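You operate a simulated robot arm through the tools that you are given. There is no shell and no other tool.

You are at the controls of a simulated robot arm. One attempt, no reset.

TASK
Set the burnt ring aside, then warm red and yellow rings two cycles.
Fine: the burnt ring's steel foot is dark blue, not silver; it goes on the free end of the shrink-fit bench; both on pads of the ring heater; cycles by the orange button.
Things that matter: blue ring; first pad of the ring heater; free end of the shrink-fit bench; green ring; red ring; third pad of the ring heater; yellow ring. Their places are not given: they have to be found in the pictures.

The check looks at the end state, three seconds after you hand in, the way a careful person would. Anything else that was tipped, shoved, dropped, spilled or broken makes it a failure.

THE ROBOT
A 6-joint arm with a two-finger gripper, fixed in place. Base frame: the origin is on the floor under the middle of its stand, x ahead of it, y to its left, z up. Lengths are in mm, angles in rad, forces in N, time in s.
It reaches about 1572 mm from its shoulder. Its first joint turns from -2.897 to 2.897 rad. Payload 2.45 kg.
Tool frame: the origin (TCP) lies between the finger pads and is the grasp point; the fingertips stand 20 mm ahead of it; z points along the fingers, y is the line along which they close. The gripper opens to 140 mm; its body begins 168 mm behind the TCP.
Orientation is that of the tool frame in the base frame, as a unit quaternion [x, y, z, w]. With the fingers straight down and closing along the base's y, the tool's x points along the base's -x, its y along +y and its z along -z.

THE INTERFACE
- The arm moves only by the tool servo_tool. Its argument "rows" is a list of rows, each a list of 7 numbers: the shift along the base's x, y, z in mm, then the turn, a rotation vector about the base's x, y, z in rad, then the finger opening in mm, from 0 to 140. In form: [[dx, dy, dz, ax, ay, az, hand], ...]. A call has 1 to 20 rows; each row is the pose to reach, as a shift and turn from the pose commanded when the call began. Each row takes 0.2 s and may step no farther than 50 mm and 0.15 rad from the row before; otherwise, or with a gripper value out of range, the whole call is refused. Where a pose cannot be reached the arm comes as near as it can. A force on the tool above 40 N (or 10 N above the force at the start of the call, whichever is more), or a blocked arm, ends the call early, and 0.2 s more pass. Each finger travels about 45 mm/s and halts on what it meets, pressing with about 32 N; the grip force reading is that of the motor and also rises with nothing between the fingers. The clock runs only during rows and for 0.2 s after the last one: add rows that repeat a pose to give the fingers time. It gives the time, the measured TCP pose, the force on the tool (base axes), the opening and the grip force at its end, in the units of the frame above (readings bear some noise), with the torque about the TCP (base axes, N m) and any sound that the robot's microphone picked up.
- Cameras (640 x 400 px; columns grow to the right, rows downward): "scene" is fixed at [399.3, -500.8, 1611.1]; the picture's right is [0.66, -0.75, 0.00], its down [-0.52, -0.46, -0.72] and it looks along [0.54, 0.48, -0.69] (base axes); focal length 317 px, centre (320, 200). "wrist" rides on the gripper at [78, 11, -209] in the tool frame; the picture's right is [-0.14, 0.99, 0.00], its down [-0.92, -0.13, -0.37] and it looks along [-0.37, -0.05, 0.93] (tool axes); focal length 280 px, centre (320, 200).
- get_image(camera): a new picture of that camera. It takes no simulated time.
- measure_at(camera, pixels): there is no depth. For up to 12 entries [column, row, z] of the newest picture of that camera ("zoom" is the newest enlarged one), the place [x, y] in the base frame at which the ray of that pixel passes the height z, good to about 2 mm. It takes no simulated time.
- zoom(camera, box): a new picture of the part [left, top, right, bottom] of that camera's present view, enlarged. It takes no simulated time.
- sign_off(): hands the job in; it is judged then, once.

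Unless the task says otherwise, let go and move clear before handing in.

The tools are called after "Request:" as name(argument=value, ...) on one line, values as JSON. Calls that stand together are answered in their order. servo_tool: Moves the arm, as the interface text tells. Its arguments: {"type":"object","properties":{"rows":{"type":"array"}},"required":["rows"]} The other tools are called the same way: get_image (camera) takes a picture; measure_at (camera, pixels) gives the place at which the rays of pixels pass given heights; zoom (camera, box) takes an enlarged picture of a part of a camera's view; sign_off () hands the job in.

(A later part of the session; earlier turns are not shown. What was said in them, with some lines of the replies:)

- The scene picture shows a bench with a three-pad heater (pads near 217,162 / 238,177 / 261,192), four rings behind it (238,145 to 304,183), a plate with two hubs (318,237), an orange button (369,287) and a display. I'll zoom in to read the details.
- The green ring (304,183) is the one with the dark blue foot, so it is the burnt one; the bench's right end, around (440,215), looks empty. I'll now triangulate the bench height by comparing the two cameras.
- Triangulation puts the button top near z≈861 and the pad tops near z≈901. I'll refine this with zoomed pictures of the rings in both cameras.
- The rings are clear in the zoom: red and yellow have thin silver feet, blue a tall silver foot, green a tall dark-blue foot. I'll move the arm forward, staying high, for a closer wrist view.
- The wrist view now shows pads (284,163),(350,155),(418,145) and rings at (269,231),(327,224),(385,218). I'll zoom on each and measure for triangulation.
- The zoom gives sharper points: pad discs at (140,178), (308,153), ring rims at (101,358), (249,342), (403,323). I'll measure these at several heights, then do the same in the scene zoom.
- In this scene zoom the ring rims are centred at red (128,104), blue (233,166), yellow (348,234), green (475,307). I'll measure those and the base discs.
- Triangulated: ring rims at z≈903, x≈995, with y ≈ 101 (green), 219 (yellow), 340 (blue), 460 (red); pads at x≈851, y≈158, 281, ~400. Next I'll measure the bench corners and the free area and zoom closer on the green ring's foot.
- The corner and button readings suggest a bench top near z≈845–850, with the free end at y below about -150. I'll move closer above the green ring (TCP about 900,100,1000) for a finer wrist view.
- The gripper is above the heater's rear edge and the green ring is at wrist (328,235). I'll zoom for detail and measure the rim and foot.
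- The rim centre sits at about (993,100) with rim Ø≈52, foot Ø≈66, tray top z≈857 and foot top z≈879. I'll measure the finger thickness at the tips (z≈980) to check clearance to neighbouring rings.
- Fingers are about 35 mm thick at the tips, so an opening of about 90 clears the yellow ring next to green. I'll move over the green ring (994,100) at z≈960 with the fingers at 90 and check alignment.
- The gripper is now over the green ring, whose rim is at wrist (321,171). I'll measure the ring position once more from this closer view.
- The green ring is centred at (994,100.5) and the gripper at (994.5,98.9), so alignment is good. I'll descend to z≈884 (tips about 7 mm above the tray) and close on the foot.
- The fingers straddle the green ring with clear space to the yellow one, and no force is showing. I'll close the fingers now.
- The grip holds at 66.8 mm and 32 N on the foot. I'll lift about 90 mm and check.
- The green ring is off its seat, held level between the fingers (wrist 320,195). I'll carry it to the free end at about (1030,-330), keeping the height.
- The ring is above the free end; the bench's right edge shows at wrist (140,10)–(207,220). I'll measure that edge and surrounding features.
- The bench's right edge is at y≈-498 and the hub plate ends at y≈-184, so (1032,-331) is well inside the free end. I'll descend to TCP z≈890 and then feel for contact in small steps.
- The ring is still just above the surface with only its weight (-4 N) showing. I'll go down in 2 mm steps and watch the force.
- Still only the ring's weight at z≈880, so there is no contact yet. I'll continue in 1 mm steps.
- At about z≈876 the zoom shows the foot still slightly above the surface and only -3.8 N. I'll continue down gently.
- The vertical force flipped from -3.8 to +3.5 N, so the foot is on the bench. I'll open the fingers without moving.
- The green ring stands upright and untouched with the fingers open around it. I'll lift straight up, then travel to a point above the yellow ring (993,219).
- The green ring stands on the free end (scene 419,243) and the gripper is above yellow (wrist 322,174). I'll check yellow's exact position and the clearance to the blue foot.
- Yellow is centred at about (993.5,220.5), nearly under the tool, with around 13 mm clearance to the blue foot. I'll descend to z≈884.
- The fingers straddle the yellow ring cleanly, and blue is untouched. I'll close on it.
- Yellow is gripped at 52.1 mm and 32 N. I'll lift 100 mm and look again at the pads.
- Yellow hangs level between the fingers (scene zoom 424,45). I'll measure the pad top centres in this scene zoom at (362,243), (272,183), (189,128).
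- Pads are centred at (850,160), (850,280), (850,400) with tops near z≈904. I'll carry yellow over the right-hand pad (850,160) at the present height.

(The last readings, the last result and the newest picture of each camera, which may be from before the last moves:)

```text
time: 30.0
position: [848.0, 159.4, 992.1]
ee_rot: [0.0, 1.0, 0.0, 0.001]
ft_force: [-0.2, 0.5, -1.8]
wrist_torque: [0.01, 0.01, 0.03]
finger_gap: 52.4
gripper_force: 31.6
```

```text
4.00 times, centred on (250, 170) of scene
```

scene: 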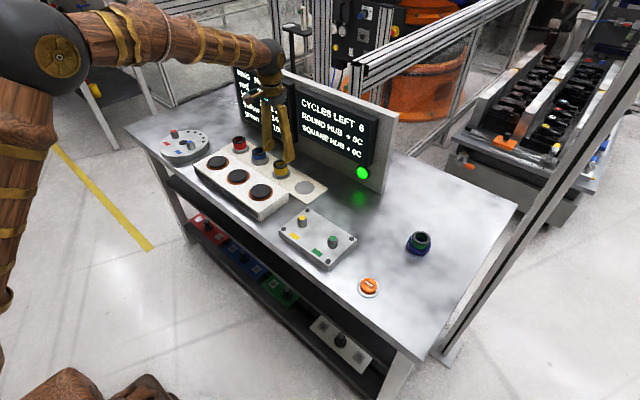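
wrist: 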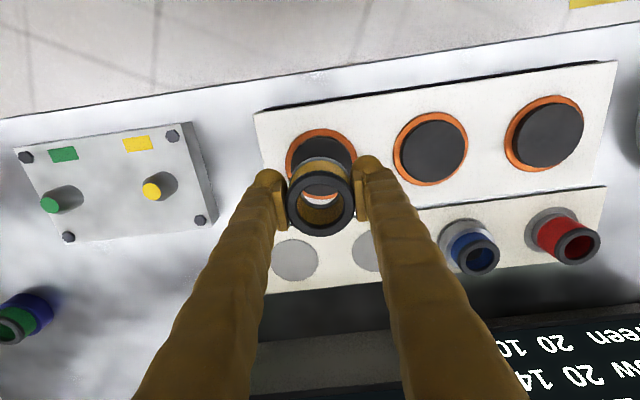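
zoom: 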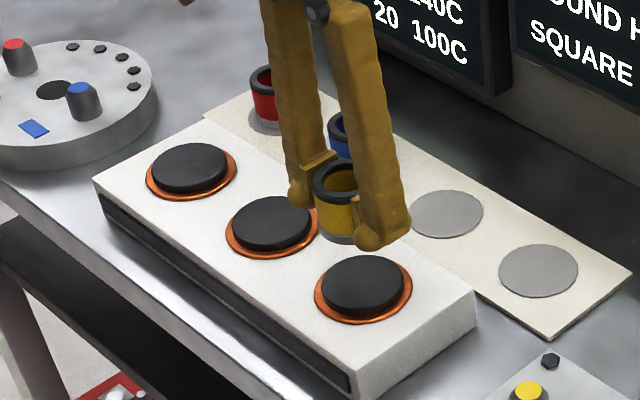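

Yellow is above the right pad with only its weight on the sensor. I'll descend to about z≈940 (roughly 9 mm above expected contact) and check.

Request:
servo_tool(rows=[[0, 0, -15, 0, 0, 0, 35], [0, 0, -30, 0, 0, 0, 35], [0, 0, -44, 0, 0, 0, 35], [0, 0, -52, 0, 0, 0, 35], [0, 0, -54, 0, 0, 0, 35], [0, 0, -54, 0, 0, 0, 35]])

Request:
get_image(camera="wrist")

Request:
zoom(camera="scene", box=[225, 150, 305, 220])

```text
time: 31.4
position: [849.7, 160.6, 939.7]
ee_rot: [0.0, 1.0, 0.0, 0.001]
ft_force: [0.0, 0.1, -1.4]
wrist_torque: [0.04, 0.0, -0.03]
finger_gap: 52.5
gripper_force: 31.5
```

```text
taken
```

wrist: 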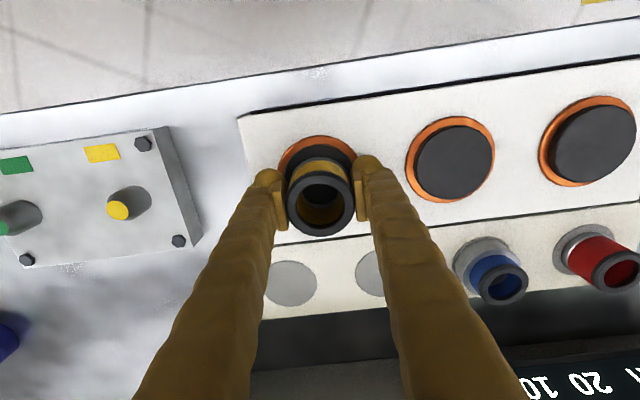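

```text
5.71 times, centred on (265, 185) of scene
```

zoom: 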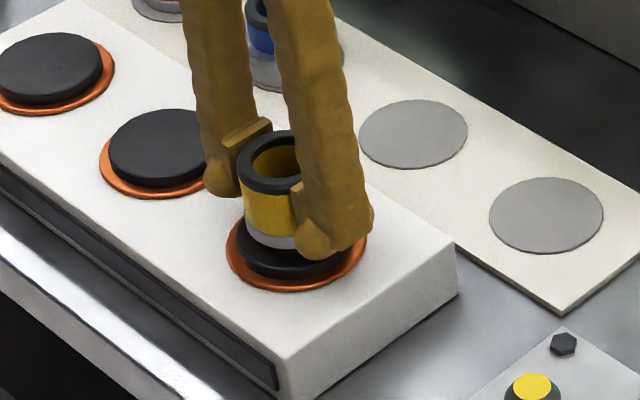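

The yellow ring hovers just above the centre of the right pad with no contact yet. I'll feel downward in small steps.

Request:
servo_tool(rows=[[0, 0, -2, 0, 0, 0, 35], [0, 0, -4, 0, 0, 0, 35], [0, 0, -5, 0, 0, 0, 35], [0, 0, -5, 0, 0, 0, 35]])

```text
time: 32.4
position: [849.1, 161.2, 934.3]
ee_rot: [0.0, 1.0, 0.0, 0.0]
ft_force: [0.0, 0.4, -1.5]
wrist_torque: [0.01, 0.0, -0.03]
finger_gap: 52.2
gripper_force: 32.2
```

Request:
servo_tool(rows=[[0, 0, -1, 0, 0, 0, 35], [0, 0, -2, 0, 0, 0, 35], [0, 0, -2, 0, 0, 0, 35]])

```text
time: 33.2
position: [850.3, 160.1, 931.8]
ee_rot: [0.0, 1.0, 0.0, -0.001]
ft_force: [-0.1, -0.3, -0.8]
wrist_torque: [-0.01, 0.0, 0.0]
finger_gap: 52.0
gripper_force: 32.3
```

Still about -1 N at z≈932, so contact hasn't started. I'll continue in 1 mm steps.

Request:
servo_tool(rows=[[0, 0, -1, 0, 0, 0, 35], [0, 0, -1, 0, 0, 0, 35]])

```text
time: 33.8
position: [850.0, 160.2, 931.1]
ee_rot: [-0.001, 1.0, 0.0, -0.001]
ft_force: [0.6, 1.5, 2.1]
wrist_torque: [0.02, 0.08, -0.04]
finger_gap: 52.2
gripper_force: 31.8
```

The force rose to +2.1 N, so the ring is seated on the pad at commanded z≈932. I'll release.

Request:
servo_tool(rows=[[0, 0, 0, 0, 0, 0, 54], [0, 0, 0, 0, 0, 0, 60], [0, 0, 0, 0, 0, 0, 70], [0, 0, 0, 0, 0, 0, 80], [0, 0, 0, 0, 0, 0, 84], [0, 0, 0, 0, 0, 0, 84]])

Request:
get_image(camera="wrist")

Request:
zoom(camera="scene", box=[225, 150, 305, 220])

```text
time: 35.2
position: [850.5, 159.6, 931.6]
ee_rot: [0.0, 1.0, 0.0, 0.0]
ft_force: [-1.1, 0.0, 0.1]
wrist_torque: [-0.01, 0.03, -0.03]
finger_gap: 83.9
gripper_force: 0.1
```

```text
taken
```

wrist: 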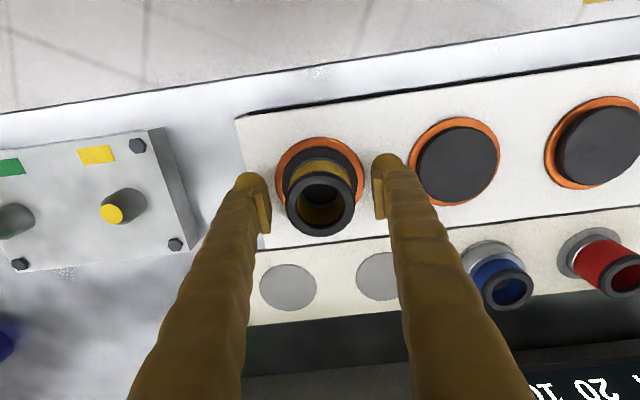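

```text
5.71 times, centred on (265, 185) of scene
```

zoom: 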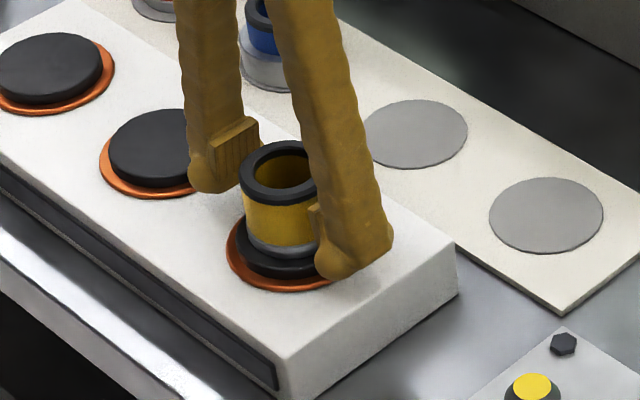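

Yellow stands on the right pad, released. I'll lift up and travel to above the red ring (993,460).

Request:
servo_tool(rows=[[0, 0, 12, 0, 0, 0, 84], [0, 0, 35, 0, 0, 0, 84], [0, 0, 60, 0, 0, 0, 84], [6, 14, 75, 0, 0, 0, 84], [22, 46, 78, 0, 0, 0, 84], [40, 84, 78, 0, 0, 0, 82], [59, 122, 78, 0, 0, 0, 78], [78, 162, 78, 0, 0, 0, 78], [97, 202, 78, 0, 0, 0, 78], [115, 240, 76, 0, 0, 0, 78], [130, 272, 66, 0, 0, 0, 78], [140, 292, 50, 0, 0, 0, 78], [143.7, 299.7, 35, 0, 0, 0, 78], [143.7, 299.7, 28, 0, 0, 0, 78], [143.7, 299.7, 28, 0, 0, 0, 78]])

Request:
get_image(camera="wrist")

Request:
get_image(camera="scene")

```text
time: 38.4
position: [992.2, 461.5, 959.2]
ee_rot: [-0.001, 1.0, 0.0, -0.001]
ft_force: [-0.1, -0.2, 0.2]
wrist_torque: [0.02, 0.0, -0.01]
finger_gap: 78.1
gripper_force: 0.1
```

```text
taken
```

wrist: 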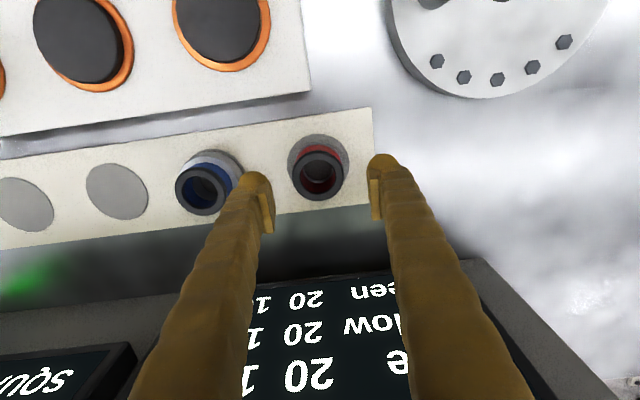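

```text
taken
```

scene: 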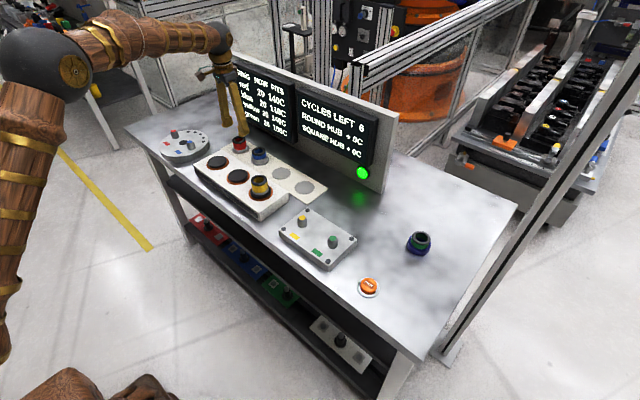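

Yellow stands on its pad (scene 261,187) and red's rim is at wrist (318,174), between the fingers. I'll measure it before descending.

Request:
zoom(camera="wrist", box=[160, 110, 400, 240])

Request:
measure_at(camera="wrist", pixels=[[318.5, 174.5, 903], [203, 189, 903]])

```text
2.67 times, centred on (280, 175) of wrist
```

zoom: 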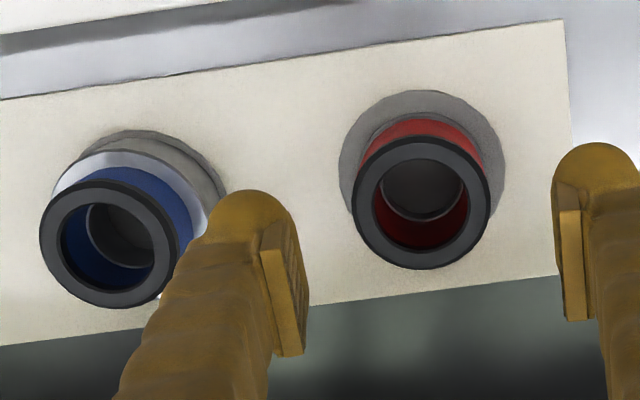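

```text
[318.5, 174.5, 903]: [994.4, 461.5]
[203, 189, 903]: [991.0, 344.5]
```

Red is centred at about (995,461), right under the tool. I'll descend to z≈884.

Request:
servo_tool(rows=[[0.5, 0.5, -20, 0, 0, 0, 78], [0.5, 0.5, -40, 0, 0, 0, 78], [0.5, 0.5, -58, 0, 0, 0, 78], [0.5, 0.5, -70, 0, 0, 0, 78], [0.5, 0.5, -76, 0, 0, 0, 78], [0.5, 0.5, -76, 0, 0, 0, 78]])

Request:
get_image(camera="wrist")

Request:
zoom(camera="scene", box=[190, 90, 300, 205])

```text
time: 39.8
position: [995.3, 461.1, 883.1]
ee_rot: [0.0, 1.0, 0.0, 0.0]
ft_force: [-0.2, -0.2, 0.6]
wrist_torque: [0.01, 0.05, 0.01]
finger_gap: 78.0
gripper_force: 0.0
```

```text
taken
```

wrist: 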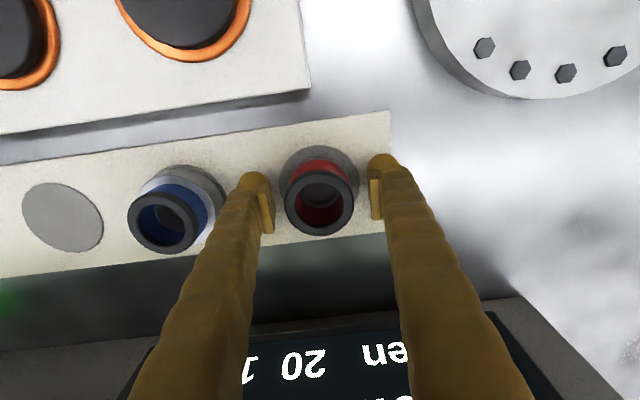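

```text
3.48 times, centred on (245, 148) of scene
```

zoom: 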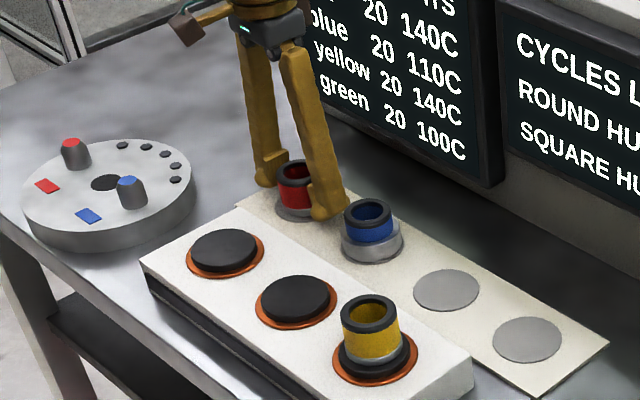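

The fingers straddle red with clear space to the blue ring. I'll close and then lift 110 mm.

Request:
servo_tool(rows=[[0, 0, 0, 0, 0, 0, 65], [0, 0, 0, 0, 0, 0, 50], [0, 0, 0, 0, 0, 0, 35], [0, 0, 0, 0, 0, 0, 35], [0, 0, 0, 0, 0, 0, 35], [0, 0, 0, 0, 0, 0, 35], [0, 0, 0, 0, 0, 0, 35]])

```text
time: 41.4
position: [994.0, 459.7, 883.1]
ee_rot: [0.0, 1.0, 0.0, 0.001]
ft_force: [0.2, 0.0, 0.3]
wrist_torque: [0.01, -0.01, -0.05]
finger_gap: 52.1
gripper_force: 32.5
```

Red is gripped at 52.1 mm and 32 N. I'll lift 110 mm and carry it over the left pad (850,400).

Request:
servo_tool(rows=[[0, 0, 5, 0, 0, 0, 35], [0, 0, 15, 0, 0, 0, 35], [0, 0, 35, 0, 0, 0, 35], [0, 0, 60, 0, 0, 0, 35], [0, 0, 85, 0, 0, 0, 35], [0, 0, 105, 0, 0, 0, 35], [-8, -3, 110, 0, 0, 0, 35], [-30, -13, 110, 0, 0, 0, 35], [-60, -25, 110, 0, 0, 0, 35], [-92, -38, 110, 0, 0, 0, 35], [-120, -50, 110, 0, 0, 0, 35], [-138, -58, 110, 0, 0, 0, 35], [-144, -60.5, 110, 0, 0, 0, 35], [-144, -60.5, 110, 0, 0, 0, 35]])

Request:
get_image(camera="wrist")

Request:
zoom(camera="scene", box=[170, 100, 300, 215])

```text
time: 44.4
position: [850.2, 399.9, 994.5]
ee_rot: [0.0, 1.0, 0.0, 0.0]
ft_force: [-0.2, 0.7, -1.3]
wrist_torque: [-0.01, 0.01, 0.04]
finger_gap: 52.1
gripper_force: 32.0
```

```text
taken
```

wrist: 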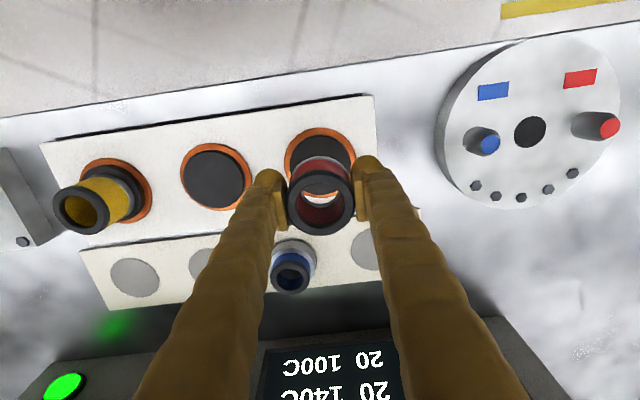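

```text
3.48 times, centred on (235, 158) of scene
```

zoom: 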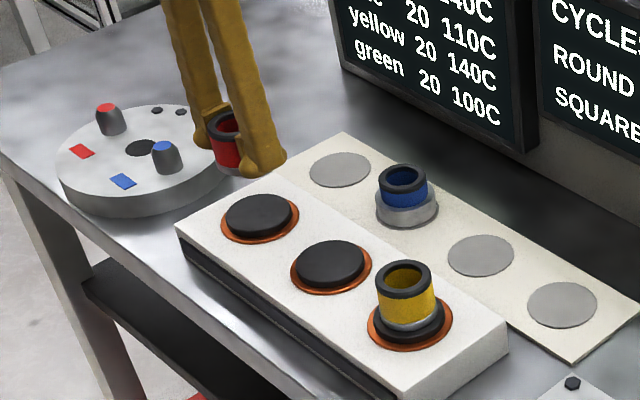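

Red hangs over the left pad (wrist 320,165), carried level. I'll descend to z≈936, just above the contact height found with yellow.

Request:
servo_tool(rows=[[0, 0, -15, 0, 0, 0, 35], [0, 0, -30, 0, 0, 0, 35], [0, 0, -44, 0, 0, 0, 35], [0, 0, -53, 0, 0, 0, 35], [0, 0, -57, 0, 0, 0, 35], [0, 0, -58, 0, 0, 0, 35], [0, 0, -58, 0, 0, 0, 35]])

Request:
zoom(camera="scene", box=[180, 120, 260, 190])

Request:
get_image(camera="wrist")

```text
time: 46.0
position: [850.5, 399.9, 934.3]
ee_rot: [-0.001, 1.0, 0.0, 0.0]
ft_force: [0.6, -0.3, -1.3]
wrist_torque: [-0.01, -0.02, -0.02]
finger_gap: 52.1
gripper_force: 32.1
```

```text
5.71 times, centred on (220, 155) of scene
```

zoom: 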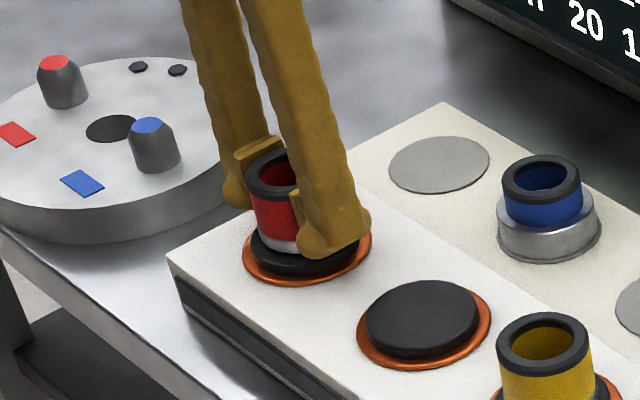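

```text
taken
```

wrist: 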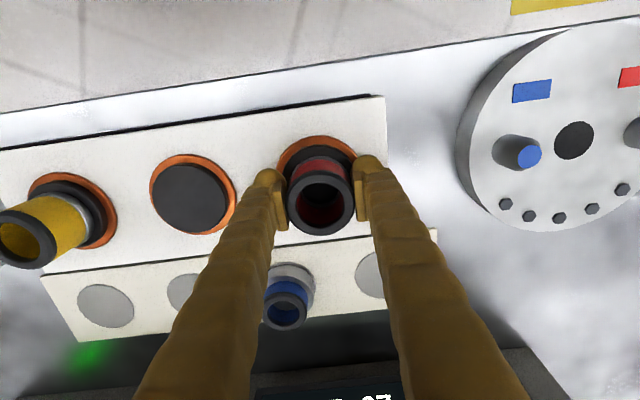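

Red hovers a few mm over the left pad, centred. I'll feel down in 1 mm steps.

Request:
servo_tool(rows=[[0, 0, -1, 0, 0, 0, 35], [0, 0, -2, 0, 0, 0, 35], [0, 0, -3, 0, 0, 0, 35], [0, 0, -3, 0, 0, 0, 35]])

```text
time: 47.0
position: [850.7, 399.6, 931.8]
ee_rot: [0.0, 1.0, 0.0, 0.0]
ft_force: [0.3, 0.3, 0.7]
wrist_torque: [-0.01, 0.03, 0.01]
finger_gap: 52.0
gripper_force: 31.9
```

The force moved from -1.3 to +0.7 N, so contact is just beginning. I'll go 0.7 mm more and then read.

Request:
servo_tool(rows=[[0, 0, -0.7, 0, 0, 0, 35], [0, 0, -0.7, 0, 0, 0, 35]])

```text
time: 47.6
position: [850.5, 400.7, 931.3]
ee_rot: [0.0, 1.0, 0.0, 0.001]
ft_force: [0.2, 4.7, 15.8]
wrist_torque: [-0.1, 0.25, -0.04]
finger_gap: 52.0
gripper_force: 32.2
```

Contact is firm at 15.8 N. I'll ease up half a millimetre and release.

Request:
servo_tool(rows=[[0, 0, 0.5, 0, 0, 0, 35], [0, 0, 0.5, 0, 0, 0, 54], [0, 0, 0.5, 0, 0, 0, 62], [0, 0, 0.5, 0, 0, 0, 72], [0, 0, 0.5, 0, 0, 0, 84], [0, 0, 0.5, 0, 0, 0, 84], [0, 0, 0.5, 0, 0, 0, 84]])

Request:
get_image(camera="wrist")

Request:
zoom(camera="scene", box=[180, 120, 260, 190])

```text
time: 49.2
position: [849.2, 399.4, 932.4]
ee_rot: [-0.001, 1.0, 0.0, 0.0]
ft_force: [1.3, 0.3, -0.1]
wrist_torque: [-0.01, 0.0, 0.0]
finger_gap: 84.1
gripper_force: 0.0
```

```text
taken
```

wrist: 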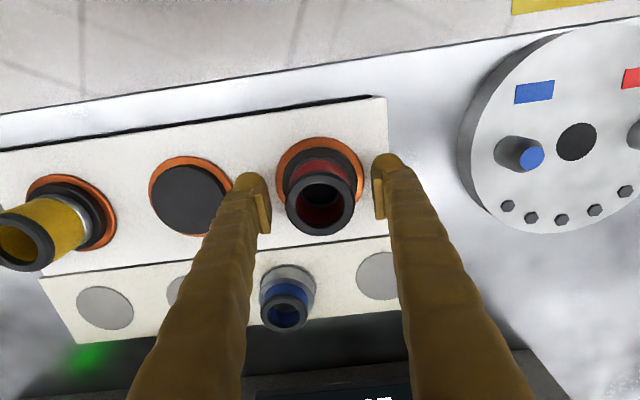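

```text
5.71 times, centred on (220, 155) of scene
```

zoom: 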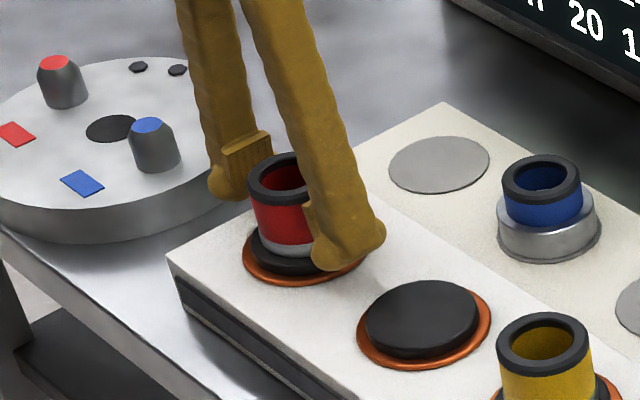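

Red stands on the left pad, released. I'll lift and travel high across to above the orange button near (820,-300).

Request:
servo_tool(rows=[[0, 0, 12, 0, 0, 0, 84], [0, 0, 40, 0, 0, 0, 84], [0, 0, 70, 0, 0, 0, 84], [0, -20, 80, 0, 0, 0, 84], [-2, -60, 80, 0, 0, 0, 84], [-4, -105, 80, 0, 0, 0, 84], [-6, -150, 80, 0, 0, 0, 84], [-8, -196, 80, 0, 0, 0, 84], [-10, -242, 80, 0, 0, 0, 84], [-12, -288, 80, 0, 0, 0, 84], [-14, -334, 80, 0, 0, 0, 84], [-16, -380, 80, 0, 0, 0, 84], [-18, -426, 80, 0, 0, 0, 84], [-20, -472, 80, 0, 0, 0, 84], [-22, -518, 80, 0, 0, 0, 84], [-24, -562, 80, 0, 0, 0, 84], [-26, -604, 80, 0, 0, 0, 84], [-28, -642, 80, 0, 0, 0, 84], [-29, -676, 80, 0, 0, 0, 84], [-30, -700, 80, 0, 0, 0, 84]])

Request:
get_image(camera="wrist")

Request:
get_image(camera="scene")

```text
time: 53.4
position: [820.1, -297.2, 1012.9]
ee_rot: [0.0, 1.0, 0.0, 0.0]
ft_force: [0.3, 0.6, -0.2]
wrist_torque: [-0.02, -0.01, -0.01]
finger_gap: 84.1
gripper_force: 0.0
```

```text
taken
```

wrist: 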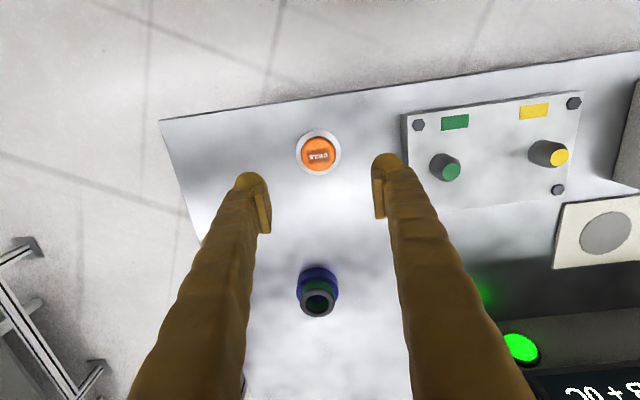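

```text
taken
```

scene: 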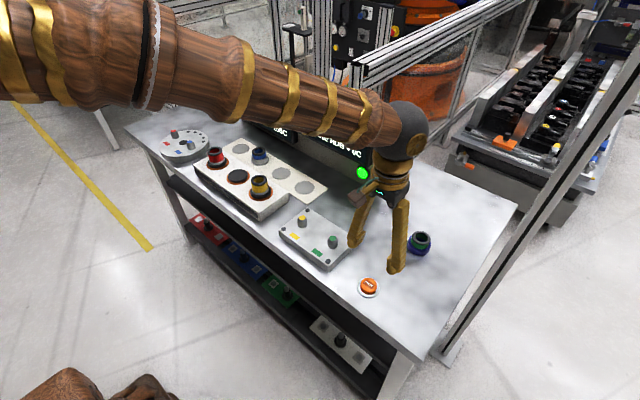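

All three moved rings stand where placed and the button is at wrist (318,154), roughly below the tool. I'll zoom and measure it.

Request:
zoom(camera="wrist", box=[280, 120, 360, 190])

Request:
zoom(camera="scene", box=[345, 265, 395, 310])

Request:
measure_at(camera="wrist", pixels=[[318, 155, 850], [318, 155, 870], [304, 155, 866], [333, 155, 866]])

Request:
measure_at(camera="scene", pixels=[[369, 284, 850], [369, 284, 870]])

```text
5.71 times, centred on (320, 155) of wrist
```

zoom: 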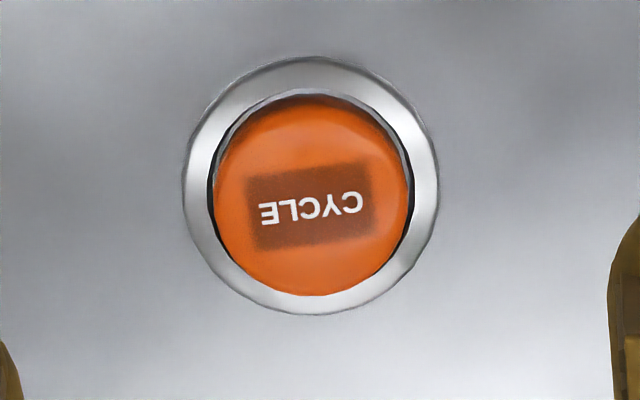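

```text
8.89 times, centred on (370, 288) of scene
```

zoom: 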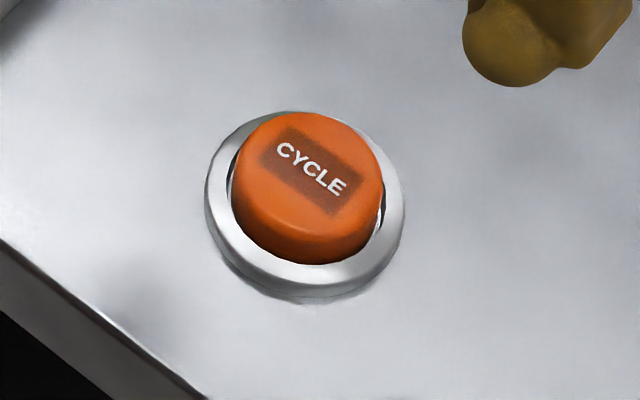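

```text
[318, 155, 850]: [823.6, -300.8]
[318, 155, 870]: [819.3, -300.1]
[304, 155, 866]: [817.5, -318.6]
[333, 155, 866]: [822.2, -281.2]
```

```text
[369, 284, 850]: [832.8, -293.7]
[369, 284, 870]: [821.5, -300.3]
```

The button's cap centre is at (820,-300) with its top at z≈869 and about 44 mm wide. I'll close the fingers, lower to z≈930, and see where the tips sit relative to the cap.

Request:
servo_tool(rows=[[0, 0, -15, 0, 0, 0, 70], [0, 0, -35, 0, 0, 0, 50], [0, 0, -55, 0, 0, 0, 30], [0, 0, -70, 0, 0, 0, 15], [0, 0, -80, 0, 0, 0, 0], [0, 0, -80, 0, 0, 0, 0], [0, 0, -80, 0, 0, 0, 0]])

Request:
zoom(camera="scene", box=[330, 220, 420, 310])

Request:
get_image(camera="wrist")

```text
time: 55.0
position: [821.0, -297.7, 932.9]
ee_rot: [0.0, 1.0, 0.0, 0.001]
ft_force: [0.3, -0.2, 0.5]
wrist_torque: [0.03, 0.03, -0.03]
finger_gap: 0.0
gripper_force: 29.0
```

```text
4.44 times, centred on (375, 265) of scene
```

zoom: 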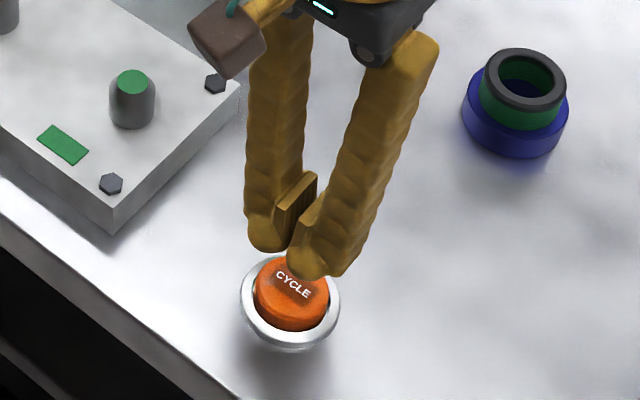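

```text
taken
```

wrist: 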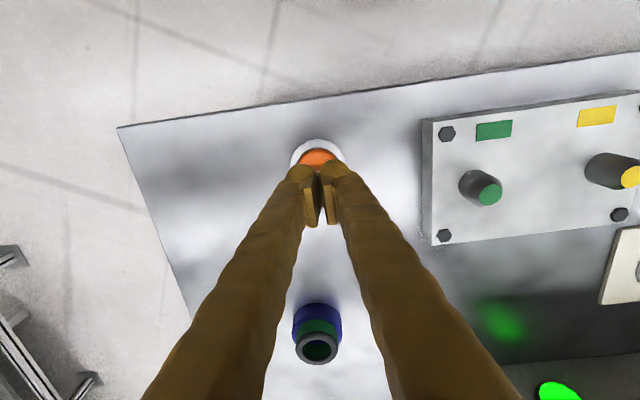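

The closed fingertips sit side by side just above the cap (wrist 303,172 and 341,170). I'll measure where each tip is at tip height z≈913.

Request:
measure_at(camera="wrist", pixels=[[288, 175, 913], [303, 172, 913], [318, 175, 913], [327, 172, 913], [341, 168, 913], [355, 172, 913], [322, 190, 933]])

Request:
zoom(camera="wrist", box=[270, 120, 370, 240])

```text
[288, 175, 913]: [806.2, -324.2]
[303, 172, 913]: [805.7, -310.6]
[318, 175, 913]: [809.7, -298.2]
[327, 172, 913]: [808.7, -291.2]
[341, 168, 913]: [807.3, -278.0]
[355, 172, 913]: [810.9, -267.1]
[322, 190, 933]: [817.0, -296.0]
```

```text
3.33 times, centred on (320, 180) of wrist
```

zoom: 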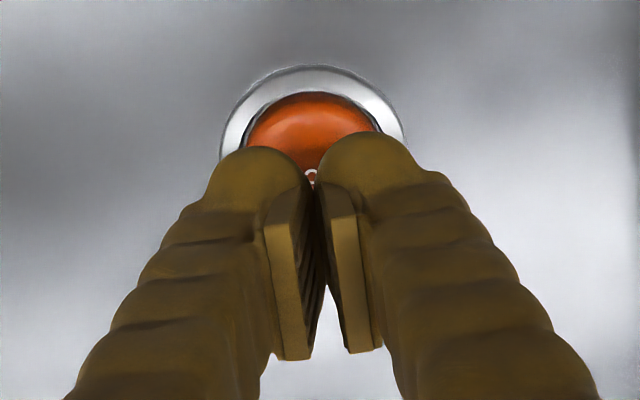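

The tips are about ±16 mm from the tool centre, so a centred press lands both on the 44 mm cap. I'll shift 2.5 mm in -y and lower to tips about 6 mm above the cap.

Request:
servo_tool(rows=[[0, -2.5, -10, 0, 0, 0, 0], [0, -2.5, -25, 0, 0, 0, 0], [0, -2.5, -34, 0, 0, 0, 0], [0, -2.5, -38, 0, 0, 0, 0], [0, -2.5, -38, 0, 0, 0, 0]])

Request:
zoom(camera="scene", box=[335, 240, 405, 310])

Request:
zoom(camera="wrist", box=[270, 120, 370, 240])

```text
time: 56.2
position: [820.1, -300.3, 892.8]
ee_rot: [0.0, 1.0, 0.0, 0.0]
ft_force: [0.4, 1.0, 0.2]
wrist_torque: [0.0, 0.02, 0.0]
finger_gap: 0.0
gripper_force: 29.3
```

```text
5.71 times, centred on (370, 275) of scene
```

zoom: 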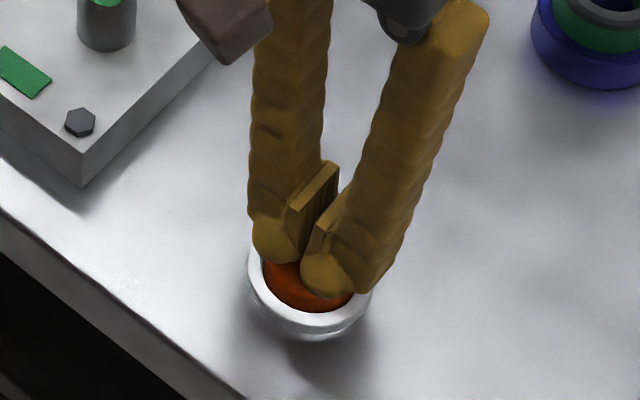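

```text
3.33 times, centred on (320, 180) of wrist
```

zoom: 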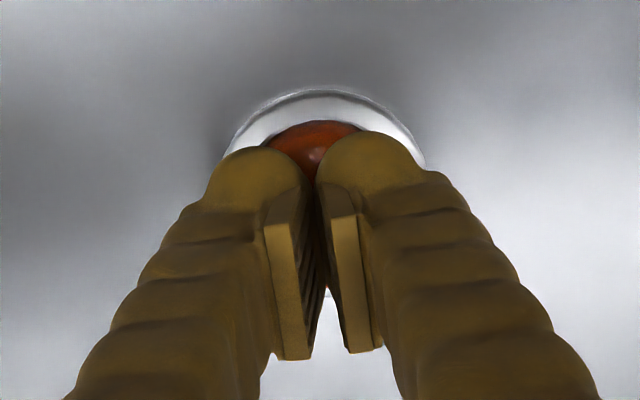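

The tips are centred just above the cap. I'll press down in 1.5 mm steps and watch for a force or click.

Request:
servo_tool(rows=[[0, 0, -1.5, 0, 0, 0, 0], [0, 0, -3, 0, 0, 0, 0], [0, 0, -4.5, 0, 0, 0, 0], [0, 0, -6, 0, 0, 0, 0]])

```text
time: 57.2
position: [819.7, -301.3, 888.7]
ee_rot: [0.0, 1.0, 0.0, -0.001]
ft_force: [-0.7, 0.7, 1.5]
wrist_torque: [0.03, -0.02, 0.01]
finger_gap: 6.0
gripper_force: 29.1
```

Force is only 1.5 N at z≈889, but the gap reads 6 mm, so the tips may be starting to spread on the cap. I'll look at the picture before pressing further.

Request:
zoom(camera="scene", box=[335, 240, 405, 310])

Request:
zoom(camera="wrist", box=[270, 120, 370, 240])

Request:
zoom(camera="scene", box=[220, 45, 410, 195])

```text
5.71 times, centred on (370, 275) of scene
```

zoom: 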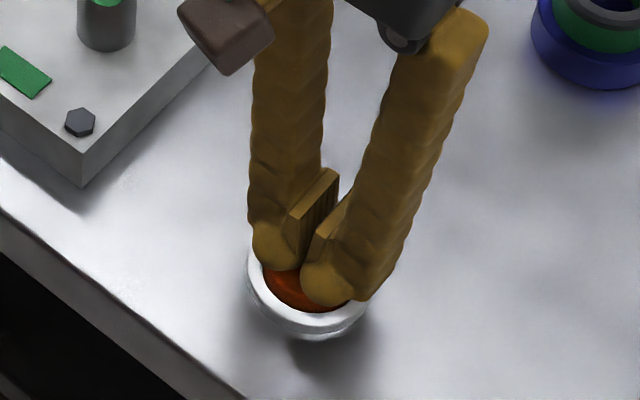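

```text
3.33 times, centred on (320, 180) of wrist
```

zoom: 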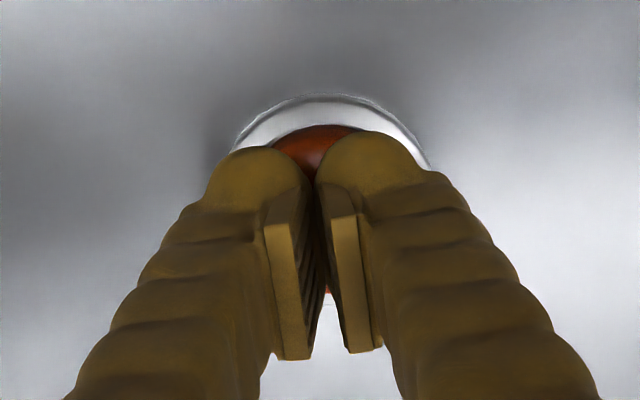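

```text
2.67 times, centred on (315, 120) of scene
```

zoom: 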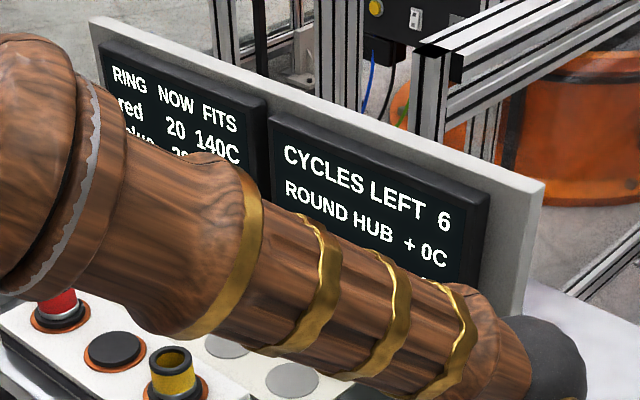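

The display still reads CYCLES LEFT 6 (visible past the arm) and the tips sit on the cap. I'll press a little further in 1 mm steps.

Request:
servo_tool(rows=[[0, 0, -1, 0, 0, 0, 0], [0, 0, -2, 0, 0, 0, 0]])

Request:
zoom(camera="scene", box=[220, 45, 410, 195])

```text
time: 57.8
position: [820.3, -302.2, 887.4]
ee_rot: [0.0, 1.0, -0.001, 0.0]
ft_force: [0.3, 2.0, 3.8]
wrist_torque: [0.04, -0.03, 0.03]
finger_gap: 6.1
gripper_force: 29.2
heard: click
```

```text
2.67 times, centred on (315, 120) of scene
```

zoom: 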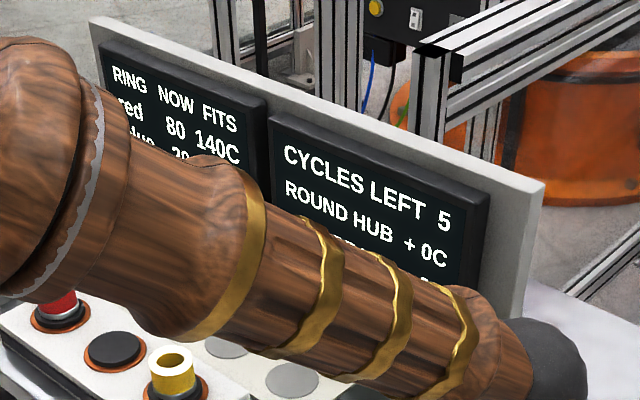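

A click was heard; the display now reads CYCLES LEFT 5 and red 80. I'll release the button by rising 20 mm and check.

Request:
servo_tool(rows=[[0, 0, 5, 0, 0, 0, 0], [0, 0, 13, 0, 0, 0, 0], [0, 0, 20, 0, 0, 0, 0], [0, 0, 20, 0, 0, 0, 0]])

Request:
zoom(camera="scene", box=[220, 45, 410, 195])

Request:
zoom(camera="scene", box=[335, 240, 405, 310])

Request:
get_image(camera="wrist")

```text
time: 58.8
position: [821.3, -303.2, 905.9]
ee_rot: [0.0, 1.0, 0.001, 0.0]
ft_force: [0.6, -0.6, -0.1]
wrist_torque: [0.0, 0.03, 0.0]
finger_gap: 0.4
gripper_force: 29.2
```

```text
2.67 times, centred on (315, 120) of scene
```

zoom: 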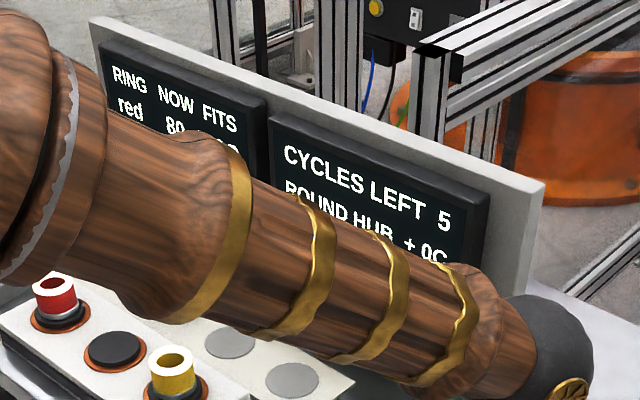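

```text
5.71 times, centred on (370, 275) of scene
```

zoom: 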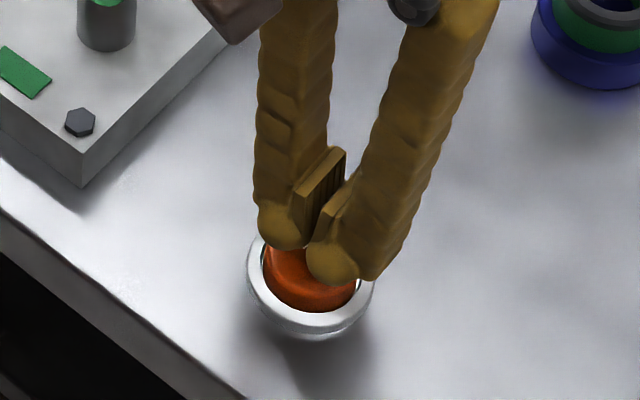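

```text
taken
```

wrist: 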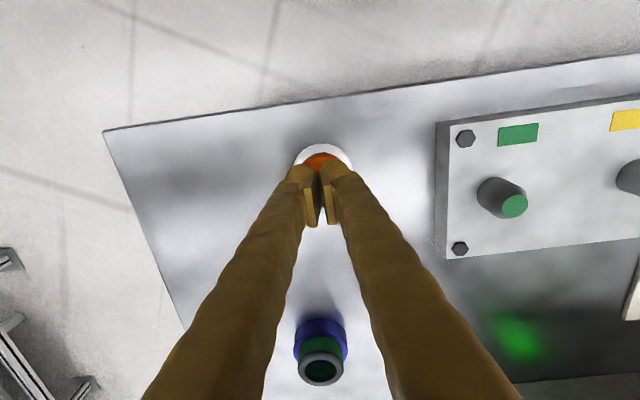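

Cycles read 5 and both ring rims on the pads have turned pale, so one cycle was counted and the button is released. I'll press a second time to the same depth.

Request:
servo_tool(rows=[[0, 0, -8, 0, 0, 0, 0], [0, 0, -14, 0, 0, 0, 0], [0, 0, -17, 0, 0, 0, 0], [0, 0, -18.5, 0, 0, 0, 0], [0, 0, -20, 0, 0, 0, 0]])

Request:
zoom(camera="scene", box=[220, 45, 410, 195])

```text
time: 60.0
position: [822.4, -303.8, 886.2]
ee_rot: [0.001, 1.0, 0.0, -0.001]
ft_force: [-1.2, -1.6, 4.9]
wrist_torque: [-0.01, 0.07, 0.0]
finger_gap: 6.1
gripper_force: 29.6
heard: click
```

```text
2.67 times, centred on (315, 120) of scene
```

zoom: 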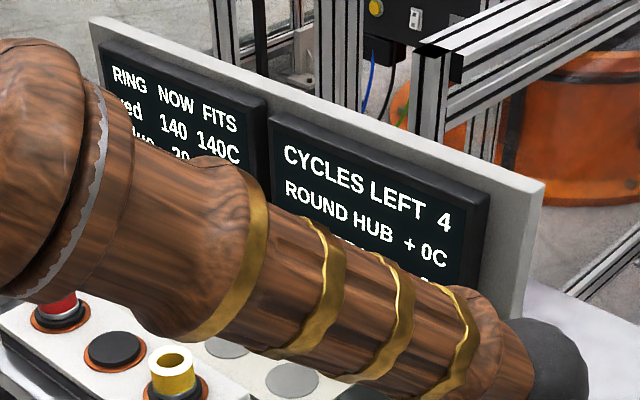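

The second click was heard; the display reads CYCLES LEFT 4 and red 140. I'll rise clear of the button straight up and back the arm off so the display can be read.

Request:
servo_tool(rows=[[0, 0, 8, 0, 0, 0, 0], [0, 0, 25, 0, 0, 0, 0], [0, 0, 55, 0, 0, 0, 0], [0, 0, 95, 0, 0, 0, 0], [0, 0, 135, 0, 0, 0, 0], [0, 0, 175, 0, 0, 0, 0], [-15, 0, 210, 0, 0, 0, 0], [-45, 0, 235, 0, 0, 0, 0], [-80, 0, 255, 0, 0, 0, 0], [-115, 0, 275, 0, 0, 0, 0], [-150, 0, 290, 0, 0, 0, 0], [-175, 0, 300, 0, 0, 0, 0], [-185, 0, 300, 0, 0, 0, 0], [-185, 0, 300, 0, 0, 0, 0]])

Request:
get_image(camera="scene")

Request:
get_image(camera="wrist")

```text
time: 63.0
position: [633.3, -302.8, 1186.5]
ee_rot: [0.0, 1.0, 0.0, -0.001]
ft_force: [0.0, 0.1, -0.5]
wrist_torque: [0.0, -0.01, -0.02]
finger_gap: 0.0
gripper_force: 29.1
```

```text
taken
```

scene: 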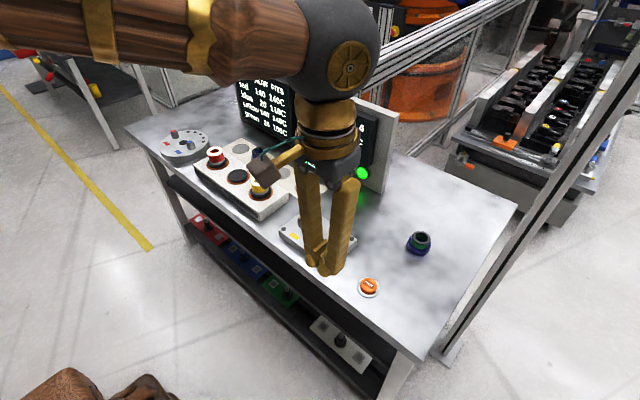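

```text
taken
```

wrist: 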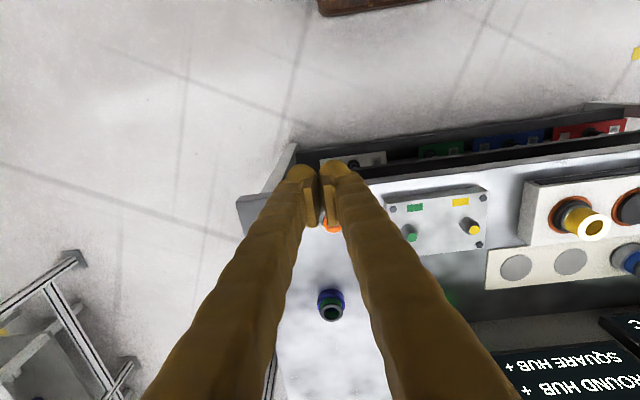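

Request:
zoom(camera="scene", box=[180, 60, 310, 215])

Request:
zoom(camera="scene", box=[340, 200, 460, 310])

```text
2.58 times, centred on (245, 138) of scene
```

zoom: 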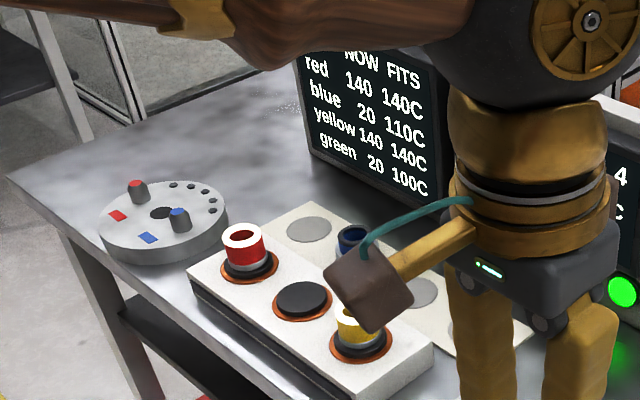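

```text
3.64 times, centred on (400, 255) of scene
```

zoom: 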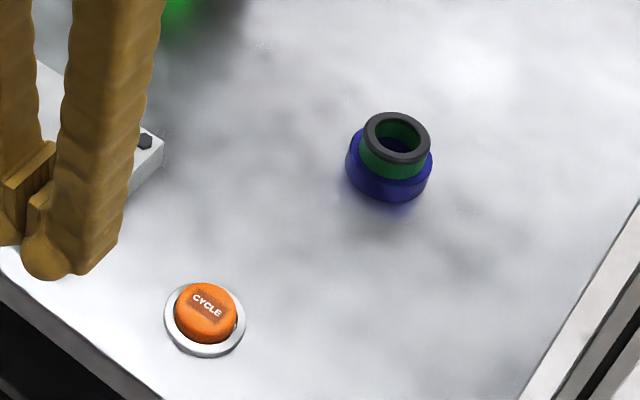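

The display reads red 140, yellow 140, blue 20, green 20 and cycles left 4. Red and yellow stand on the outer pads, green stands upright on the free end, and the arm is clear, so I'm handing in.

Request:
sign_off()

```text
The job is handed in.
```

The job is handed in. I have not seen the verdict, but the last pictures and the display showed the task done:

- **Burnt ring:** the green ring, the one with the dark blue foot, stands upright on the free end of the bench at about (1031, -332).
- **Warmed rings:** red is on the left pad and yellow on the right pad of the heater. Each pad's height was found by touch before release.
- **Cycles:** I pressed the orange button twice and heard a click each time. The display went from 6 cycles left to 4, with red and yellow both at 140C and blue and green still at 20C.
- **Everything else:** the blue ring was not touched. I saw no sign in the pictures that anything else had been moved or knocked. The arm was clear of the bench when I handed in.
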